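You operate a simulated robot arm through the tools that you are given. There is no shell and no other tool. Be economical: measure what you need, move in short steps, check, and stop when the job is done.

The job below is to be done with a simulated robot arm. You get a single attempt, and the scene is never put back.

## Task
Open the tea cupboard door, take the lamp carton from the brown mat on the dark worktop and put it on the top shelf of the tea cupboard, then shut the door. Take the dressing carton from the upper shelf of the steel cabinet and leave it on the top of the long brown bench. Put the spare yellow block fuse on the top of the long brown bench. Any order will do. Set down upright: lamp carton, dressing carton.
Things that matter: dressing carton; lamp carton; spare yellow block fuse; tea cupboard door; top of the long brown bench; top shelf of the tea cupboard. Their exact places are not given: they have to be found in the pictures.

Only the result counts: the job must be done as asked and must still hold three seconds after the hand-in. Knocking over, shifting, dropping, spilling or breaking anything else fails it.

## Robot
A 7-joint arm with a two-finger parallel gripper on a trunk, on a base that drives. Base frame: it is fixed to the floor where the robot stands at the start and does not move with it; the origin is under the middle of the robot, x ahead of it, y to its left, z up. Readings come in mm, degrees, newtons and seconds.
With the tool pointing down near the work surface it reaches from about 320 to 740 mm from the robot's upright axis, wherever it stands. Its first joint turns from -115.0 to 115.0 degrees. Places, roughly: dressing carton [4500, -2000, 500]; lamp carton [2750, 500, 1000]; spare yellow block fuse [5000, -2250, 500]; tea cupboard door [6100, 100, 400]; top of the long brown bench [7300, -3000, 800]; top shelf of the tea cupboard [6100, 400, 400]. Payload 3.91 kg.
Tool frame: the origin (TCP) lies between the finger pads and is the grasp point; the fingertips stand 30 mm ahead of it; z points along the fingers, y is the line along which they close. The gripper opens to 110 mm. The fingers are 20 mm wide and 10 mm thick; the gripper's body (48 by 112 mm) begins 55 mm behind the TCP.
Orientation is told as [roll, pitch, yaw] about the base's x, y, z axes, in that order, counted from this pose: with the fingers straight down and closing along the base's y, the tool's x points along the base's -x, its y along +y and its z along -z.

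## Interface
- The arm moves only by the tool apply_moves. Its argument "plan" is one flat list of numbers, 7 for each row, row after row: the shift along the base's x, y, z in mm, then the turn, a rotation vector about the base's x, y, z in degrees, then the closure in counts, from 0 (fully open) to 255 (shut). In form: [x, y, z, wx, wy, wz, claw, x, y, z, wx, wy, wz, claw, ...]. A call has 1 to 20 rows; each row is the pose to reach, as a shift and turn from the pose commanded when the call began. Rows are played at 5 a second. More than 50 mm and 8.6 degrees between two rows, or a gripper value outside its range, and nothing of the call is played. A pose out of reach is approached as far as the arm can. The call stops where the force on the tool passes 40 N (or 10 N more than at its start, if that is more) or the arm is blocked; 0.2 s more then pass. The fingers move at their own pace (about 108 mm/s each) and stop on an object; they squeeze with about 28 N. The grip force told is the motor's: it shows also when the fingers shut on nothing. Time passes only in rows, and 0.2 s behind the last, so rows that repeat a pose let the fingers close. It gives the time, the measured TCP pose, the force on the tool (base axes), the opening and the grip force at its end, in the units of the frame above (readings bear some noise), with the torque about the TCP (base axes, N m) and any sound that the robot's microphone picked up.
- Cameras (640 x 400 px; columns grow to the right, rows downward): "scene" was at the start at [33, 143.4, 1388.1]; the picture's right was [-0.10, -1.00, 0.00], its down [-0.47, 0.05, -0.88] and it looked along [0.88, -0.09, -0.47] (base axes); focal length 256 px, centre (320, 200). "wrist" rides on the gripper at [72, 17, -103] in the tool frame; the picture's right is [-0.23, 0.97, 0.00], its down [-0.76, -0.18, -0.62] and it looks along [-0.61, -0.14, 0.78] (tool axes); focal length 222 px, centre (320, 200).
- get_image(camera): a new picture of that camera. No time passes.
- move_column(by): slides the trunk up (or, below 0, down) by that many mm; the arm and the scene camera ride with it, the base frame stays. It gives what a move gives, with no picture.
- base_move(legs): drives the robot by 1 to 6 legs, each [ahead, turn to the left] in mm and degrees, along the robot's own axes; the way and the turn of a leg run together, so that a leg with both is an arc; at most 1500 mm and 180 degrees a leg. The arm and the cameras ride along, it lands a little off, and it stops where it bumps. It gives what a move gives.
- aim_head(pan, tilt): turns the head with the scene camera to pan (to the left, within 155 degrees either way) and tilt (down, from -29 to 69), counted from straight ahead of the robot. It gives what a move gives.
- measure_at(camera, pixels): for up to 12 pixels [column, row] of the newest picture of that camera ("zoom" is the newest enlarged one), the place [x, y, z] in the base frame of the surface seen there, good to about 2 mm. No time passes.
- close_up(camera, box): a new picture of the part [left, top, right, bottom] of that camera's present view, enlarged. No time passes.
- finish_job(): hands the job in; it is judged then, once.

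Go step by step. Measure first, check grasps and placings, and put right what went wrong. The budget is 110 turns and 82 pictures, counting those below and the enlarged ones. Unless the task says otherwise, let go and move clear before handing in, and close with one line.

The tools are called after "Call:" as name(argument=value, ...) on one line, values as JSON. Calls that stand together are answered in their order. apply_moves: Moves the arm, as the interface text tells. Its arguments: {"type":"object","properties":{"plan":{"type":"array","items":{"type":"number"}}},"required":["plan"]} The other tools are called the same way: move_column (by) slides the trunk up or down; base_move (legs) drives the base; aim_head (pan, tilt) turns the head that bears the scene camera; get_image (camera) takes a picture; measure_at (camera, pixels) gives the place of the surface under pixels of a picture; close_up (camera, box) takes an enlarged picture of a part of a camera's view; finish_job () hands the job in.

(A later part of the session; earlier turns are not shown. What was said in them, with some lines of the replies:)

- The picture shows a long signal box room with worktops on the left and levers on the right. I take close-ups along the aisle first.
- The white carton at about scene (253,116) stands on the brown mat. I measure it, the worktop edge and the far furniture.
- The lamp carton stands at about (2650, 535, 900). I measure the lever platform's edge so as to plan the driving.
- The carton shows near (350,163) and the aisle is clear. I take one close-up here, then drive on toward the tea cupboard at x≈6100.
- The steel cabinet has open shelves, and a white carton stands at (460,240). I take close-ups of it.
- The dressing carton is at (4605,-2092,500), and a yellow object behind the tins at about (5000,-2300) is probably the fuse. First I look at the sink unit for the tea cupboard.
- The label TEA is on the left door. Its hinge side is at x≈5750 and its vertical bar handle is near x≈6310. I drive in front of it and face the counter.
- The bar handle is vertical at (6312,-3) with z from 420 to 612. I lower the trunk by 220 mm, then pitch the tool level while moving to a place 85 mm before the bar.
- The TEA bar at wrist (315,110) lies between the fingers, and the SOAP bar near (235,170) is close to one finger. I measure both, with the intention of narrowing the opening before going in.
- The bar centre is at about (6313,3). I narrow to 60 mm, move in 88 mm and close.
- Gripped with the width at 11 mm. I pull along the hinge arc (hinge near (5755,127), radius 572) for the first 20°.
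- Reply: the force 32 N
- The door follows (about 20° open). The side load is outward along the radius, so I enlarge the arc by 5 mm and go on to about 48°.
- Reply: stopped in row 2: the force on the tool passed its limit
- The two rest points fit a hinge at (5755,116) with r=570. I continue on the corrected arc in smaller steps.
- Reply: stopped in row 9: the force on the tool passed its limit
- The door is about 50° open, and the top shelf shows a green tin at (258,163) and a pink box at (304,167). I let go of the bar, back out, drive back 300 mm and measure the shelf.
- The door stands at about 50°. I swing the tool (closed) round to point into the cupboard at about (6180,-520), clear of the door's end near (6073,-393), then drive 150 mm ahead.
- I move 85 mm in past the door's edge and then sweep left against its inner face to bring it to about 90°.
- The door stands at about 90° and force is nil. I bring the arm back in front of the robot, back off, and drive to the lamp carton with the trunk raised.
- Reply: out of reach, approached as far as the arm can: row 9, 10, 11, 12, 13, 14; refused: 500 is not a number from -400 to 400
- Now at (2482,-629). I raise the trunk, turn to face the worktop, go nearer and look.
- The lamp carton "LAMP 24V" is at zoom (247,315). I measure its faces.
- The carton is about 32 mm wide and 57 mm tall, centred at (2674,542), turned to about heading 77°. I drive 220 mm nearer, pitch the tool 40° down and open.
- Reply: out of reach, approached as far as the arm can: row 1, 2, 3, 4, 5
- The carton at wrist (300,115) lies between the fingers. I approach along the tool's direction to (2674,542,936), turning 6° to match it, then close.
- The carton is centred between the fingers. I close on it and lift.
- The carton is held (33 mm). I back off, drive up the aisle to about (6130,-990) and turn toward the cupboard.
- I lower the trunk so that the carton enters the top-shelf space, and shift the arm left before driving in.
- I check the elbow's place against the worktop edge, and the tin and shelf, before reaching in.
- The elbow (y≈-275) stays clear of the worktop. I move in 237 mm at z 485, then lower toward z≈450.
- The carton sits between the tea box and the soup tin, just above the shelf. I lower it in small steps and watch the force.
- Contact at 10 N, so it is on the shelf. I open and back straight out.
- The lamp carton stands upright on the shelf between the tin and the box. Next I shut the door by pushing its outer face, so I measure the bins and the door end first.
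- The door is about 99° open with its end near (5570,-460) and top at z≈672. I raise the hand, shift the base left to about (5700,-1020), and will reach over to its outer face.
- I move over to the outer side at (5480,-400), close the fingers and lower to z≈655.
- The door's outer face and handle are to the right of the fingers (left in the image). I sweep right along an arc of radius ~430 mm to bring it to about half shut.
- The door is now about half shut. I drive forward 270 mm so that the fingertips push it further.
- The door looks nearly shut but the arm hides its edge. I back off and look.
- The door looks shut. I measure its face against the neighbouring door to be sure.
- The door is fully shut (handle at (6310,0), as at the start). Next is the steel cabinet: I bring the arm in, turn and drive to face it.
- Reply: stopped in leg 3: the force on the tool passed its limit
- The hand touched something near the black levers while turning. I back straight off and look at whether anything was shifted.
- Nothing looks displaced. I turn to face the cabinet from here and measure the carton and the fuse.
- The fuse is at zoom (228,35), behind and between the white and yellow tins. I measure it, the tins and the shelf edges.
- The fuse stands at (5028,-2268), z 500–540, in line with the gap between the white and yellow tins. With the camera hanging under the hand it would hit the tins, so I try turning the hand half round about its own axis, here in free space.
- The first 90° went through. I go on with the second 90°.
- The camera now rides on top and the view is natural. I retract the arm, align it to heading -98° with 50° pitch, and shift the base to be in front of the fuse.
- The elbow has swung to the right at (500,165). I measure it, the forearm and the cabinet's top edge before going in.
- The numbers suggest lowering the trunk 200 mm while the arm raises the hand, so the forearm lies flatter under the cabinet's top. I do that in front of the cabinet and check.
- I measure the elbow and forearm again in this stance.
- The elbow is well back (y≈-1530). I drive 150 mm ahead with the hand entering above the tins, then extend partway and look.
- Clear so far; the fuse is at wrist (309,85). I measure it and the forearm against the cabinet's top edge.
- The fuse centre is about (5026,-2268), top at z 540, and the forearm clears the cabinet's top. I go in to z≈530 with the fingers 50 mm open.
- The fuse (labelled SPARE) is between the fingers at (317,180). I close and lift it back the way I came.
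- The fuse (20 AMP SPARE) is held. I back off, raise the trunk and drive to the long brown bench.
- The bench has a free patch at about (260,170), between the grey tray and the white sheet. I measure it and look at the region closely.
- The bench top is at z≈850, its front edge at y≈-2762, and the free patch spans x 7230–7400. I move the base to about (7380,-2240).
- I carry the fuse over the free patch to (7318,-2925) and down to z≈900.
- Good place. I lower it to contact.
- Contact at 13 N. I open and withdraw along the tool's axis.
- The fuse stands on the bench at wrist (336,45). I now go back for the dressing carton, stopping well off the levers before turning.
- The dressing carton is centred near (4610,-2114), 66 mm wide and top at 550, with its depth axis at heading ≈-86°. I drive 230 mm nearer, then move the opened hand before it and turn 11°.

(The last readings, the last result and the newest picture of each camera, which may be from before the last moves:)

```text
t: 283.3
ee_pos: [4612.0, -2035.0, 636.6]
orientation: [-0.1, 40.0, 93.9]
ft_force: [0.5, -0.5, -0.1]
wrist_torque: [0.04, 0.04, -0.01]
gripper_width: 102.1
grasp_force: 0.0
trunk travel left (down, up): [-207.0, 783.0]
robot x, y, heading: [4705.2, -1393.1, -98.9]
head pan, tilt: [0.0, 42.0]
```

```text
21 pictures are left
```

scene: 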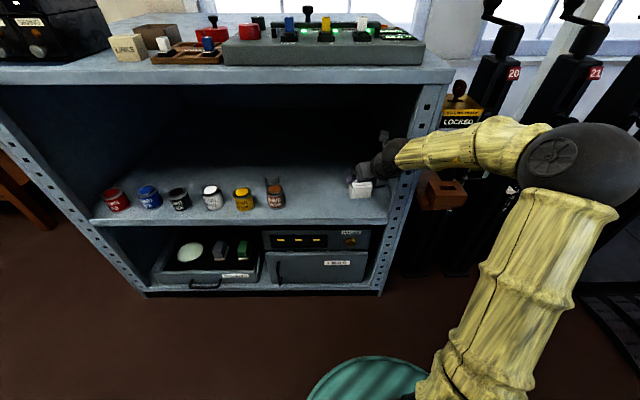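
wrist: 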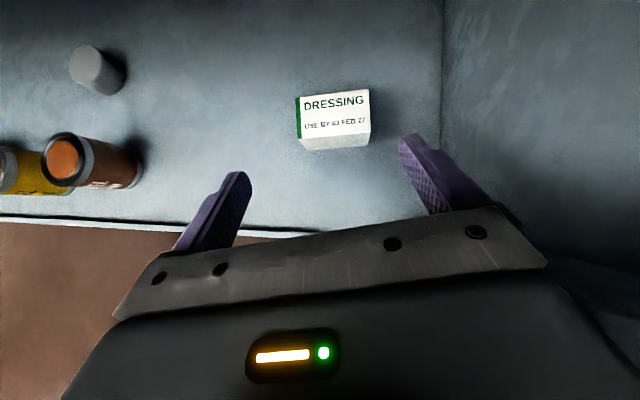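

I measure the carton in the wrist view and the forearm near the right-hand post.

Call:
measure_at(camera="wrist", pixels=[[301, 97], [368, 91], [368, 130], [302, 136], [335, 142], [335, 115], [300, 150], [371, 143]])

Call:
measure_at(camera="scene", pixels=[[405, 155], [430, 150], [470, 140], [530, 135], [590, 160], [425, 110], [395, 250], [375, 172]])

```text
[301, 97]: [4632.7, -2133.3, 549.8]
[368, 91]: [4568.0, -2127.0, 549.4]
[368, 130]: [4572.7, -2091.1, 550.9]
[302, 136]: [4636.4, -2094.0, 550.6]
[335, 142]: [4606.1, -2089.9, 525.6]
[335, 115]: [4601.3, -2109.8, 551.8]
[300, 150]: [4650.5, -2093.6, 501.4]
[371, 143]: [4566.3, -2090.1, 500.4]
```

```text
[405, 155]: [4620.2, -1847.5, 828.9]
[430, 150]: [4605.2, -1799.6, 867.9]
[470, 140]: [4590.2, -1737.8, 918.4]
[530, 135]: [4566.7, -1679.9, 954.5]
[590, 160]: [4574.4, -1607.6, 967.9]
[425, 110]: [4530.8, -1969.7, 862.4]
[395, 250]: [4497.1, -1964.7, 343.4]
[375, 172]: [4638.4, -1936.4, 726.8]
```

The top corners give a centre of (4603,-2111), 64 by 38 mm, with depth heading ≈-94°. I turn back 7.5° and go down over it with the fingers 86 mm apart.

Call:
apply_moves(plan=[-3, -20, -25, 0, 0, -2.5, 56, -5, -40, -50, 0, 0, -5, 56, -8, -58, -75, 0, 0, -7.5, 56, -9, -70, -92, 0, 0, -7.5, 56, -9, -76, -103, 0, 0, -7.5, 56])

Call:
get_image(camera="wrist")

```text
t: 284.5
ee_pos: [4601.9, -2109.9, 534.3]
orientation: [0.0, 40.1, 86.2]
ft_force: [-0.9, -0.7, -0.1]
wrist_torque: [-0.02, 0.0, -0.01]
gripper_width: 85.5
grasp_force: 0.0
trunk travel left (down, up): [-207.0, 783.0]
robot x, y, heading: [4704.4, -1402.8, -98.8]
head pan, tilt: [0.0, 42.0]
```

```text
20 pictures are left
```

wrist: 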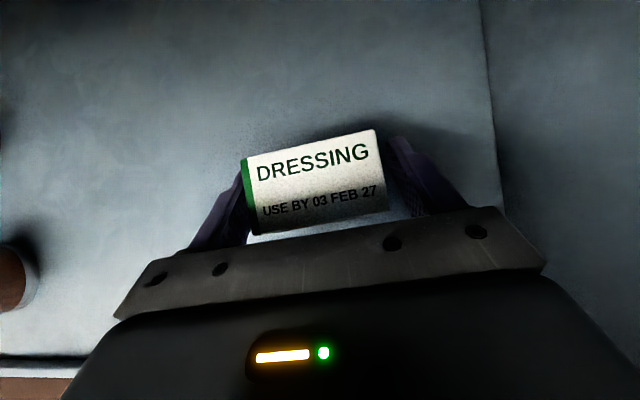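

The carton is between the fingers. I close, lift and withdraw.

Call:
apply_moves(plan=[0, 0, 0, 0, 0, 0, 255, 0, 0, 0, 0, 0, 0, 255, 0, 0, 0, 0, 0, 0, 255, 0, 3, 20, 0, 0, 0, 255, 2, 15, 50, 0, 0, 0, 255, 5, 40, 80, 0, 0, 0, 255, 10, 75, 103, 0, 0, 0, 255, 32, 110, 108, 0, 0, 0, 255, 60, 145, 115, 0, 0, 0, 255, 85, 180, 123, 0, 0, 0, 255, 100, 205, 123, 0, 0, 0, 255])

Call:
get_image(camera="wrist")

```text
t: 286.9
ee_pos: [4701.8, -1906.0, 657.2]
orientation: [-0.1, 40.0, 86.2]
ft_force: [-1.2, 0.4, -0.7]
wrist_torque: [0.0, -0.04, -0.03]
gripper_width: 71.1
grasp_force: 28.1
trunk travel left (down, up): [-207.0, 783.0]
robot x, y, heading: [4701.7, -1402.2, -98.7]
head pan, tilt: [0.0, 42.0]
```

```text
19 pictures are left
```

wrist: 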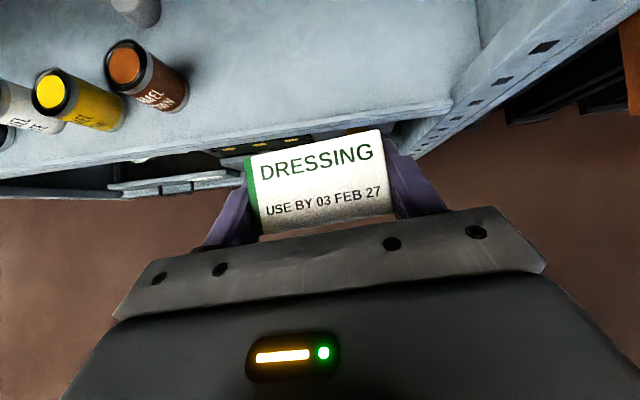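

The dressing carton is held at 71 mm. I back off, raise the trunk and return to the bench.

Call:
base_move(legs=[[-300, 0], [0, 81.8], [1370, 0], [1370, 0], [0, -81.6]])

Call:
move_column(by=380)

Call:
get_image(camera="scene")

```text
t: 308.8
ee_pos: [7363.4, -2418.2, 655.5]
orientation: [0.0, 40.1, 86.6]
ft_force: [0.7, 0.1, -0.6]
wrist_torque: [0.0, -0.02, 0.04]
gripper_width: 71.4
grasp_force: 27.9
trunk travel left (down, up): [-207.0, 783.0]
robot x, y, heading: [7362.2, -1907.5, -98.4]
head pan, tilt: [0.0, 42.0]
```

```text
t: 312.5
ee_pos: [7362.0, -2417.6, 1034.8]
orientation: [0.0, 40.1, 86.6]
ft_force: [0.2, -0.4, 0.5]
wrist_torque: [0.0, 0.01, -0.05]
gripper_width: 71.4
grasp_force: 27.9
trunk travel left (down, up): [-587.0, 403.0]
robot x, y, heading: [7361.2, -1911.8, -98.7]
head pan, tilt: [0.0, 42.0]
```

```text
18 pictures are left
```

scene: 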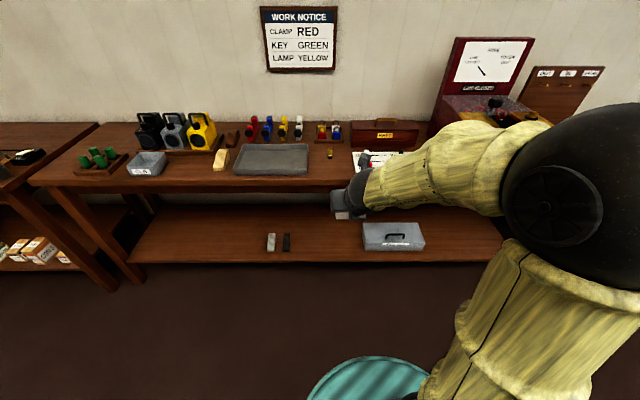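

The fuse stands on the bench at (330,153). I drive 220 mm ahead and bring the carton over the spot in front of it, (7315,-2822).

Call:
base_move(legs=[[220, 0]])

Call:
apply_moves(plan=[-3, -38, 0, 0, 0, 0, 255, -6, -76, 0, 0, 0, 0, 255, -9, -114, -10, 0, 0, 0, 255, -12, -150, -35, 0, 0, 0, 255, -14, -180, -70, 0, 0, 0, 255, -14, -187, -105, 0, 0, 0, 255, -14, -187, -120, 0, 0, 0, 255])

Call:
get_image(camera="wrist")

```text
t: 314.2
ee_pos: [7331.1, -2633.8, 1035.9]
orientation: [0.0, 40.1, 86.6]
ft_force: [0.0, -0.3, -0.3]
wrist_torque: [0.03, -0.01, 0.01]
gripper_width: 71.2
grasp_force: 28.5
trunk travel left (down, up): [-587.0, 403.0]
robot x, y, heading: [7329.0, -2128.9, -98.6]
head pan, tilt: [0.0, 42.0]
```

```text
t: 315.8
ee_pos: [7316.0, -2821.9, 915.6]
orientation: [0.0, 40.1, 86.6]
ft_force: [0.3, -0.2, -0.3]
wrist_torque: [0.03, -0.02, 0.02]
gripper_width: 71.2
grasp_force: 28.5
trunk travel left (down, up): [-587.0, 403.0]
robot x, y, heading: [7326.5, -2128.2, -98.3]
head pan, tilt: [0.0, 42.0]
```

```text
17 pictures are left
```

wrist: 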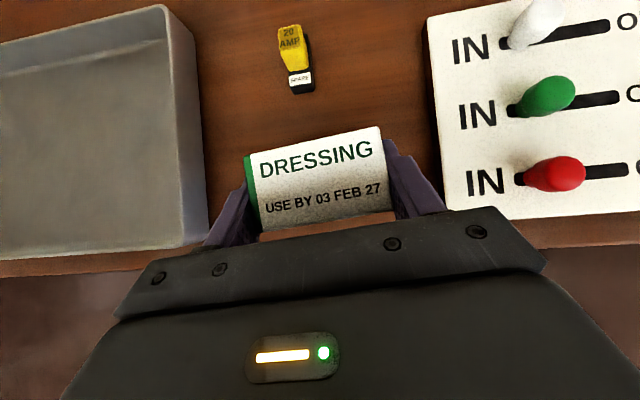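

There is room on all sides. I lower to contact at about z 884.

Call:
apply_moves(plan=[0, 0, -12, 0, 0, 0, 255, 0, 0, -22, 0, 0, 0, 255, 0, 0, -28, 0, 0, 0, 255, 0, 0, -30, 0, 0, 0, 255, 0, 0, -32, 0, 0, 0, 255, 0, 0, -33, 0, 0, 0, 255])

```text
t: 317.2
ee_pos: [7316.6, -2820.7, 882.5]
orientation: [0.0, 40.0, 86.7]
ft_force: [-0.3, 0.2, -0.6]
wrist_torque: [0.02, 0.01, -0.02]
gripper_width: 71.3
grasp_force: 27.7
trunk travel left (down, up): [-587.0, 403.0]
robot x, y, heading: [7329.7, -2131.6, -98.4]
head pan, tilt: [0.0, 42.0]
```

No contact yet; I go down 1 mm at a time.

Call:
apply_moves(plan=[0, 0, -1, 0, 0, 0, 255, 0, 0, -2, 0, 0, 0, 255, 0, 0, -3, 0, 0, 0, 255])

Call:
get_image(camera="wrist")

```text
t: 318.0
ee_pos: [7316.2, -2821.0, 883.6]
orientation: [0.0, 40.3, 86.7]
ft_force: [-1.5, -0.8, 18.1]
wrist_torque: [0.24, 0.14, -0.01]
gripper_width: 71.5
grasp_force: 28.0
trunk travel left (down, up): [-587.0, 403.0]
robot x, y, heading: [7325.9, -2132.1, -98.6]
head pan, tilt: [0.0, 42.0]
```

```text
16 pictures are left
```

wrist: 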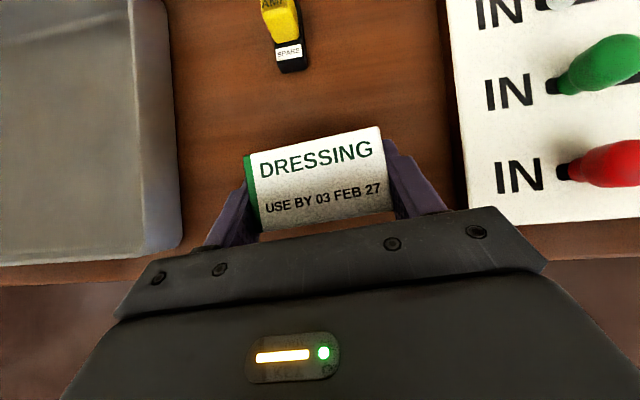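

Contact at 18 N. I open to about 88 mm and withdraw upward and back.

Call:
apply_moves(plan=[0, 0, 2, 0, 0, 0, 50, 0, 0, 2, 0, 0, 0, 50, 0, 0, 3, 0, 0, 0, 50, 1, 16, 22, 0, 0, 0, 50, 2, 36, 48, 0, 0, 0, 50, 4, 60, 80, 0, 0, 0, 50, 6, 90, 115, 0, 0, 0, 50, 8, 125, 145, 0, 0, 0, 50, 11, 160, 155, 0, 0, 0, 50, 14, 187, 155, 0, 0, 0, 50])

Call:
get_image(camera="wrist")

```text
t: 320.2
ee_pos: [7329.3, -2633.4, 1034.7]
orientation: [-0.1, 40.1, 86.6]
ft_force: [-0.5, -0.4, -0.2]
wrist_torque: [0.0, -0.01, -0.04]
gripper_width: 88.4
grasp_force: 0.2
trunk travel left (down, up): [-587.0, 403.0]
robot x, y, heading: [7327.2, -2127.6, -98.4]
head pan, tilt: [0.0, 42.0]
```

```text
15 pictures are left
```

wrist: 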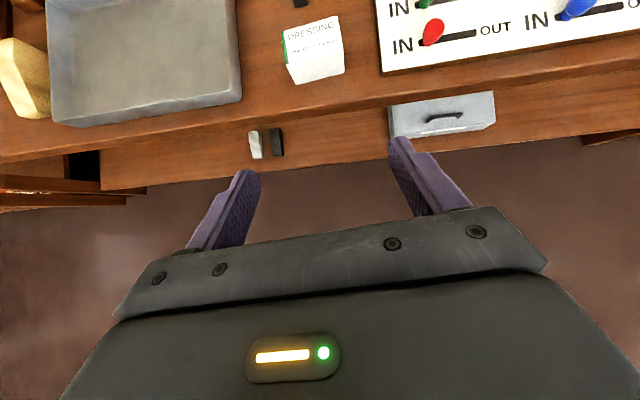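

The carton stands upright. I back off and take a last look at the bench and at the tea cupboard.

Call:
base_move(legs=[[-300, 0]])

Call:
close_up(camera="scene", box=[200, 100, 440, 250])

Call:
aim_head(pan=-140, tilt=25)

Call:
get_image(camera="scene")

Call:
aim_head(pan=-75, tilt=25)

Call:
get_image(camera="scene")

```text
t: 322.2
ee_pos: [7373.2, -2335.8, 1033.7]
orientation: [-0.1, 40.1, 86.6]
ft_force: [-0.2, -0.2, 0.1]
wrist_torque: [0.02, 0.02, -0.01]
gripper_width: 88.4
grasp_force: 0.2
trunk travel left (down, up): [-587.0, 403.0]
robot x, y, heading: [7371.4, -1828.9, -98.5]
head pan, tilt: [0.0, 42.0]
```

```text
2.67 times, centred on (320, 175) of scene
```

zoom: 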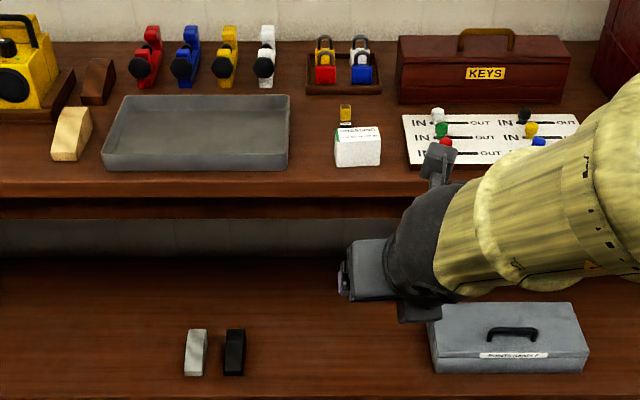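

```text
t: 324.4
ee_pos: [7373.8, -2337.3, 1034.1]
orientation: [0.0, 40.2, 86.6]
ft_force: [0.2, 0.3, -0.6]
wrist_torque: [-0.02, -0.01, 0.03]
gripper_width: 88.5
grasp_force: 0.0
trunk travel left (down, up): [-587.0, 403.0]
robot x, y, heading: [7370.4, -1832.0, -98.7]
head pan, tilt: [-140.0, 25.0]
```

```text
13 pictures are left
```

scene: 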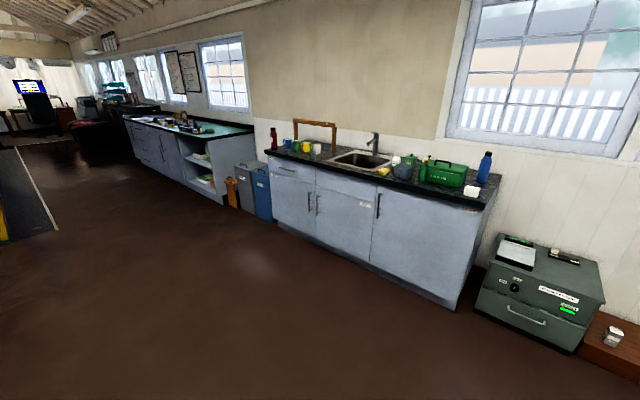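

```text
t: 325.8
ee_pos: [7374.0, -2336.6, 1033.9]
orientation: [0.0, 40.1, 86.6]
ft_force: [0.2, -0.4, -0.5]
wrist_torque: [0.0, 0.03, 0.01]
gripper_width: 88.4
grasp_force: 0.2
trunk travel left (down, up): [-587.0, 403.0]
robot x, y, heading: [7373.4, -1830.1, -98.6]
head pan, tilt: [-75.0, 25.0]
```

```text
12 pictures are left
```

scene: 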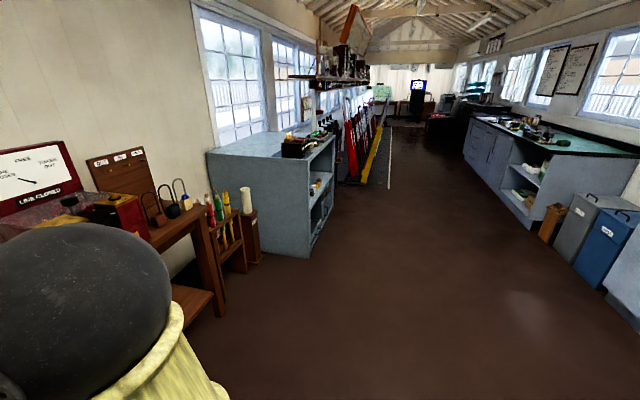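

The door is shut, both the dressing carton and the fuse stand on the bench, and nothing looks disturbed. I hand in.

Call:
finish_job()

```text
The job is handed in.
```

The job is handed in: the lamp carton is upright on the top shelf of the tea cupboard with the door shut, and the dressing carton (upright) and the spare yellow fuse are on the long brown bench. The hand bumped something near the black levers once while turning, but nothing looked moved in the pictures afterwards.
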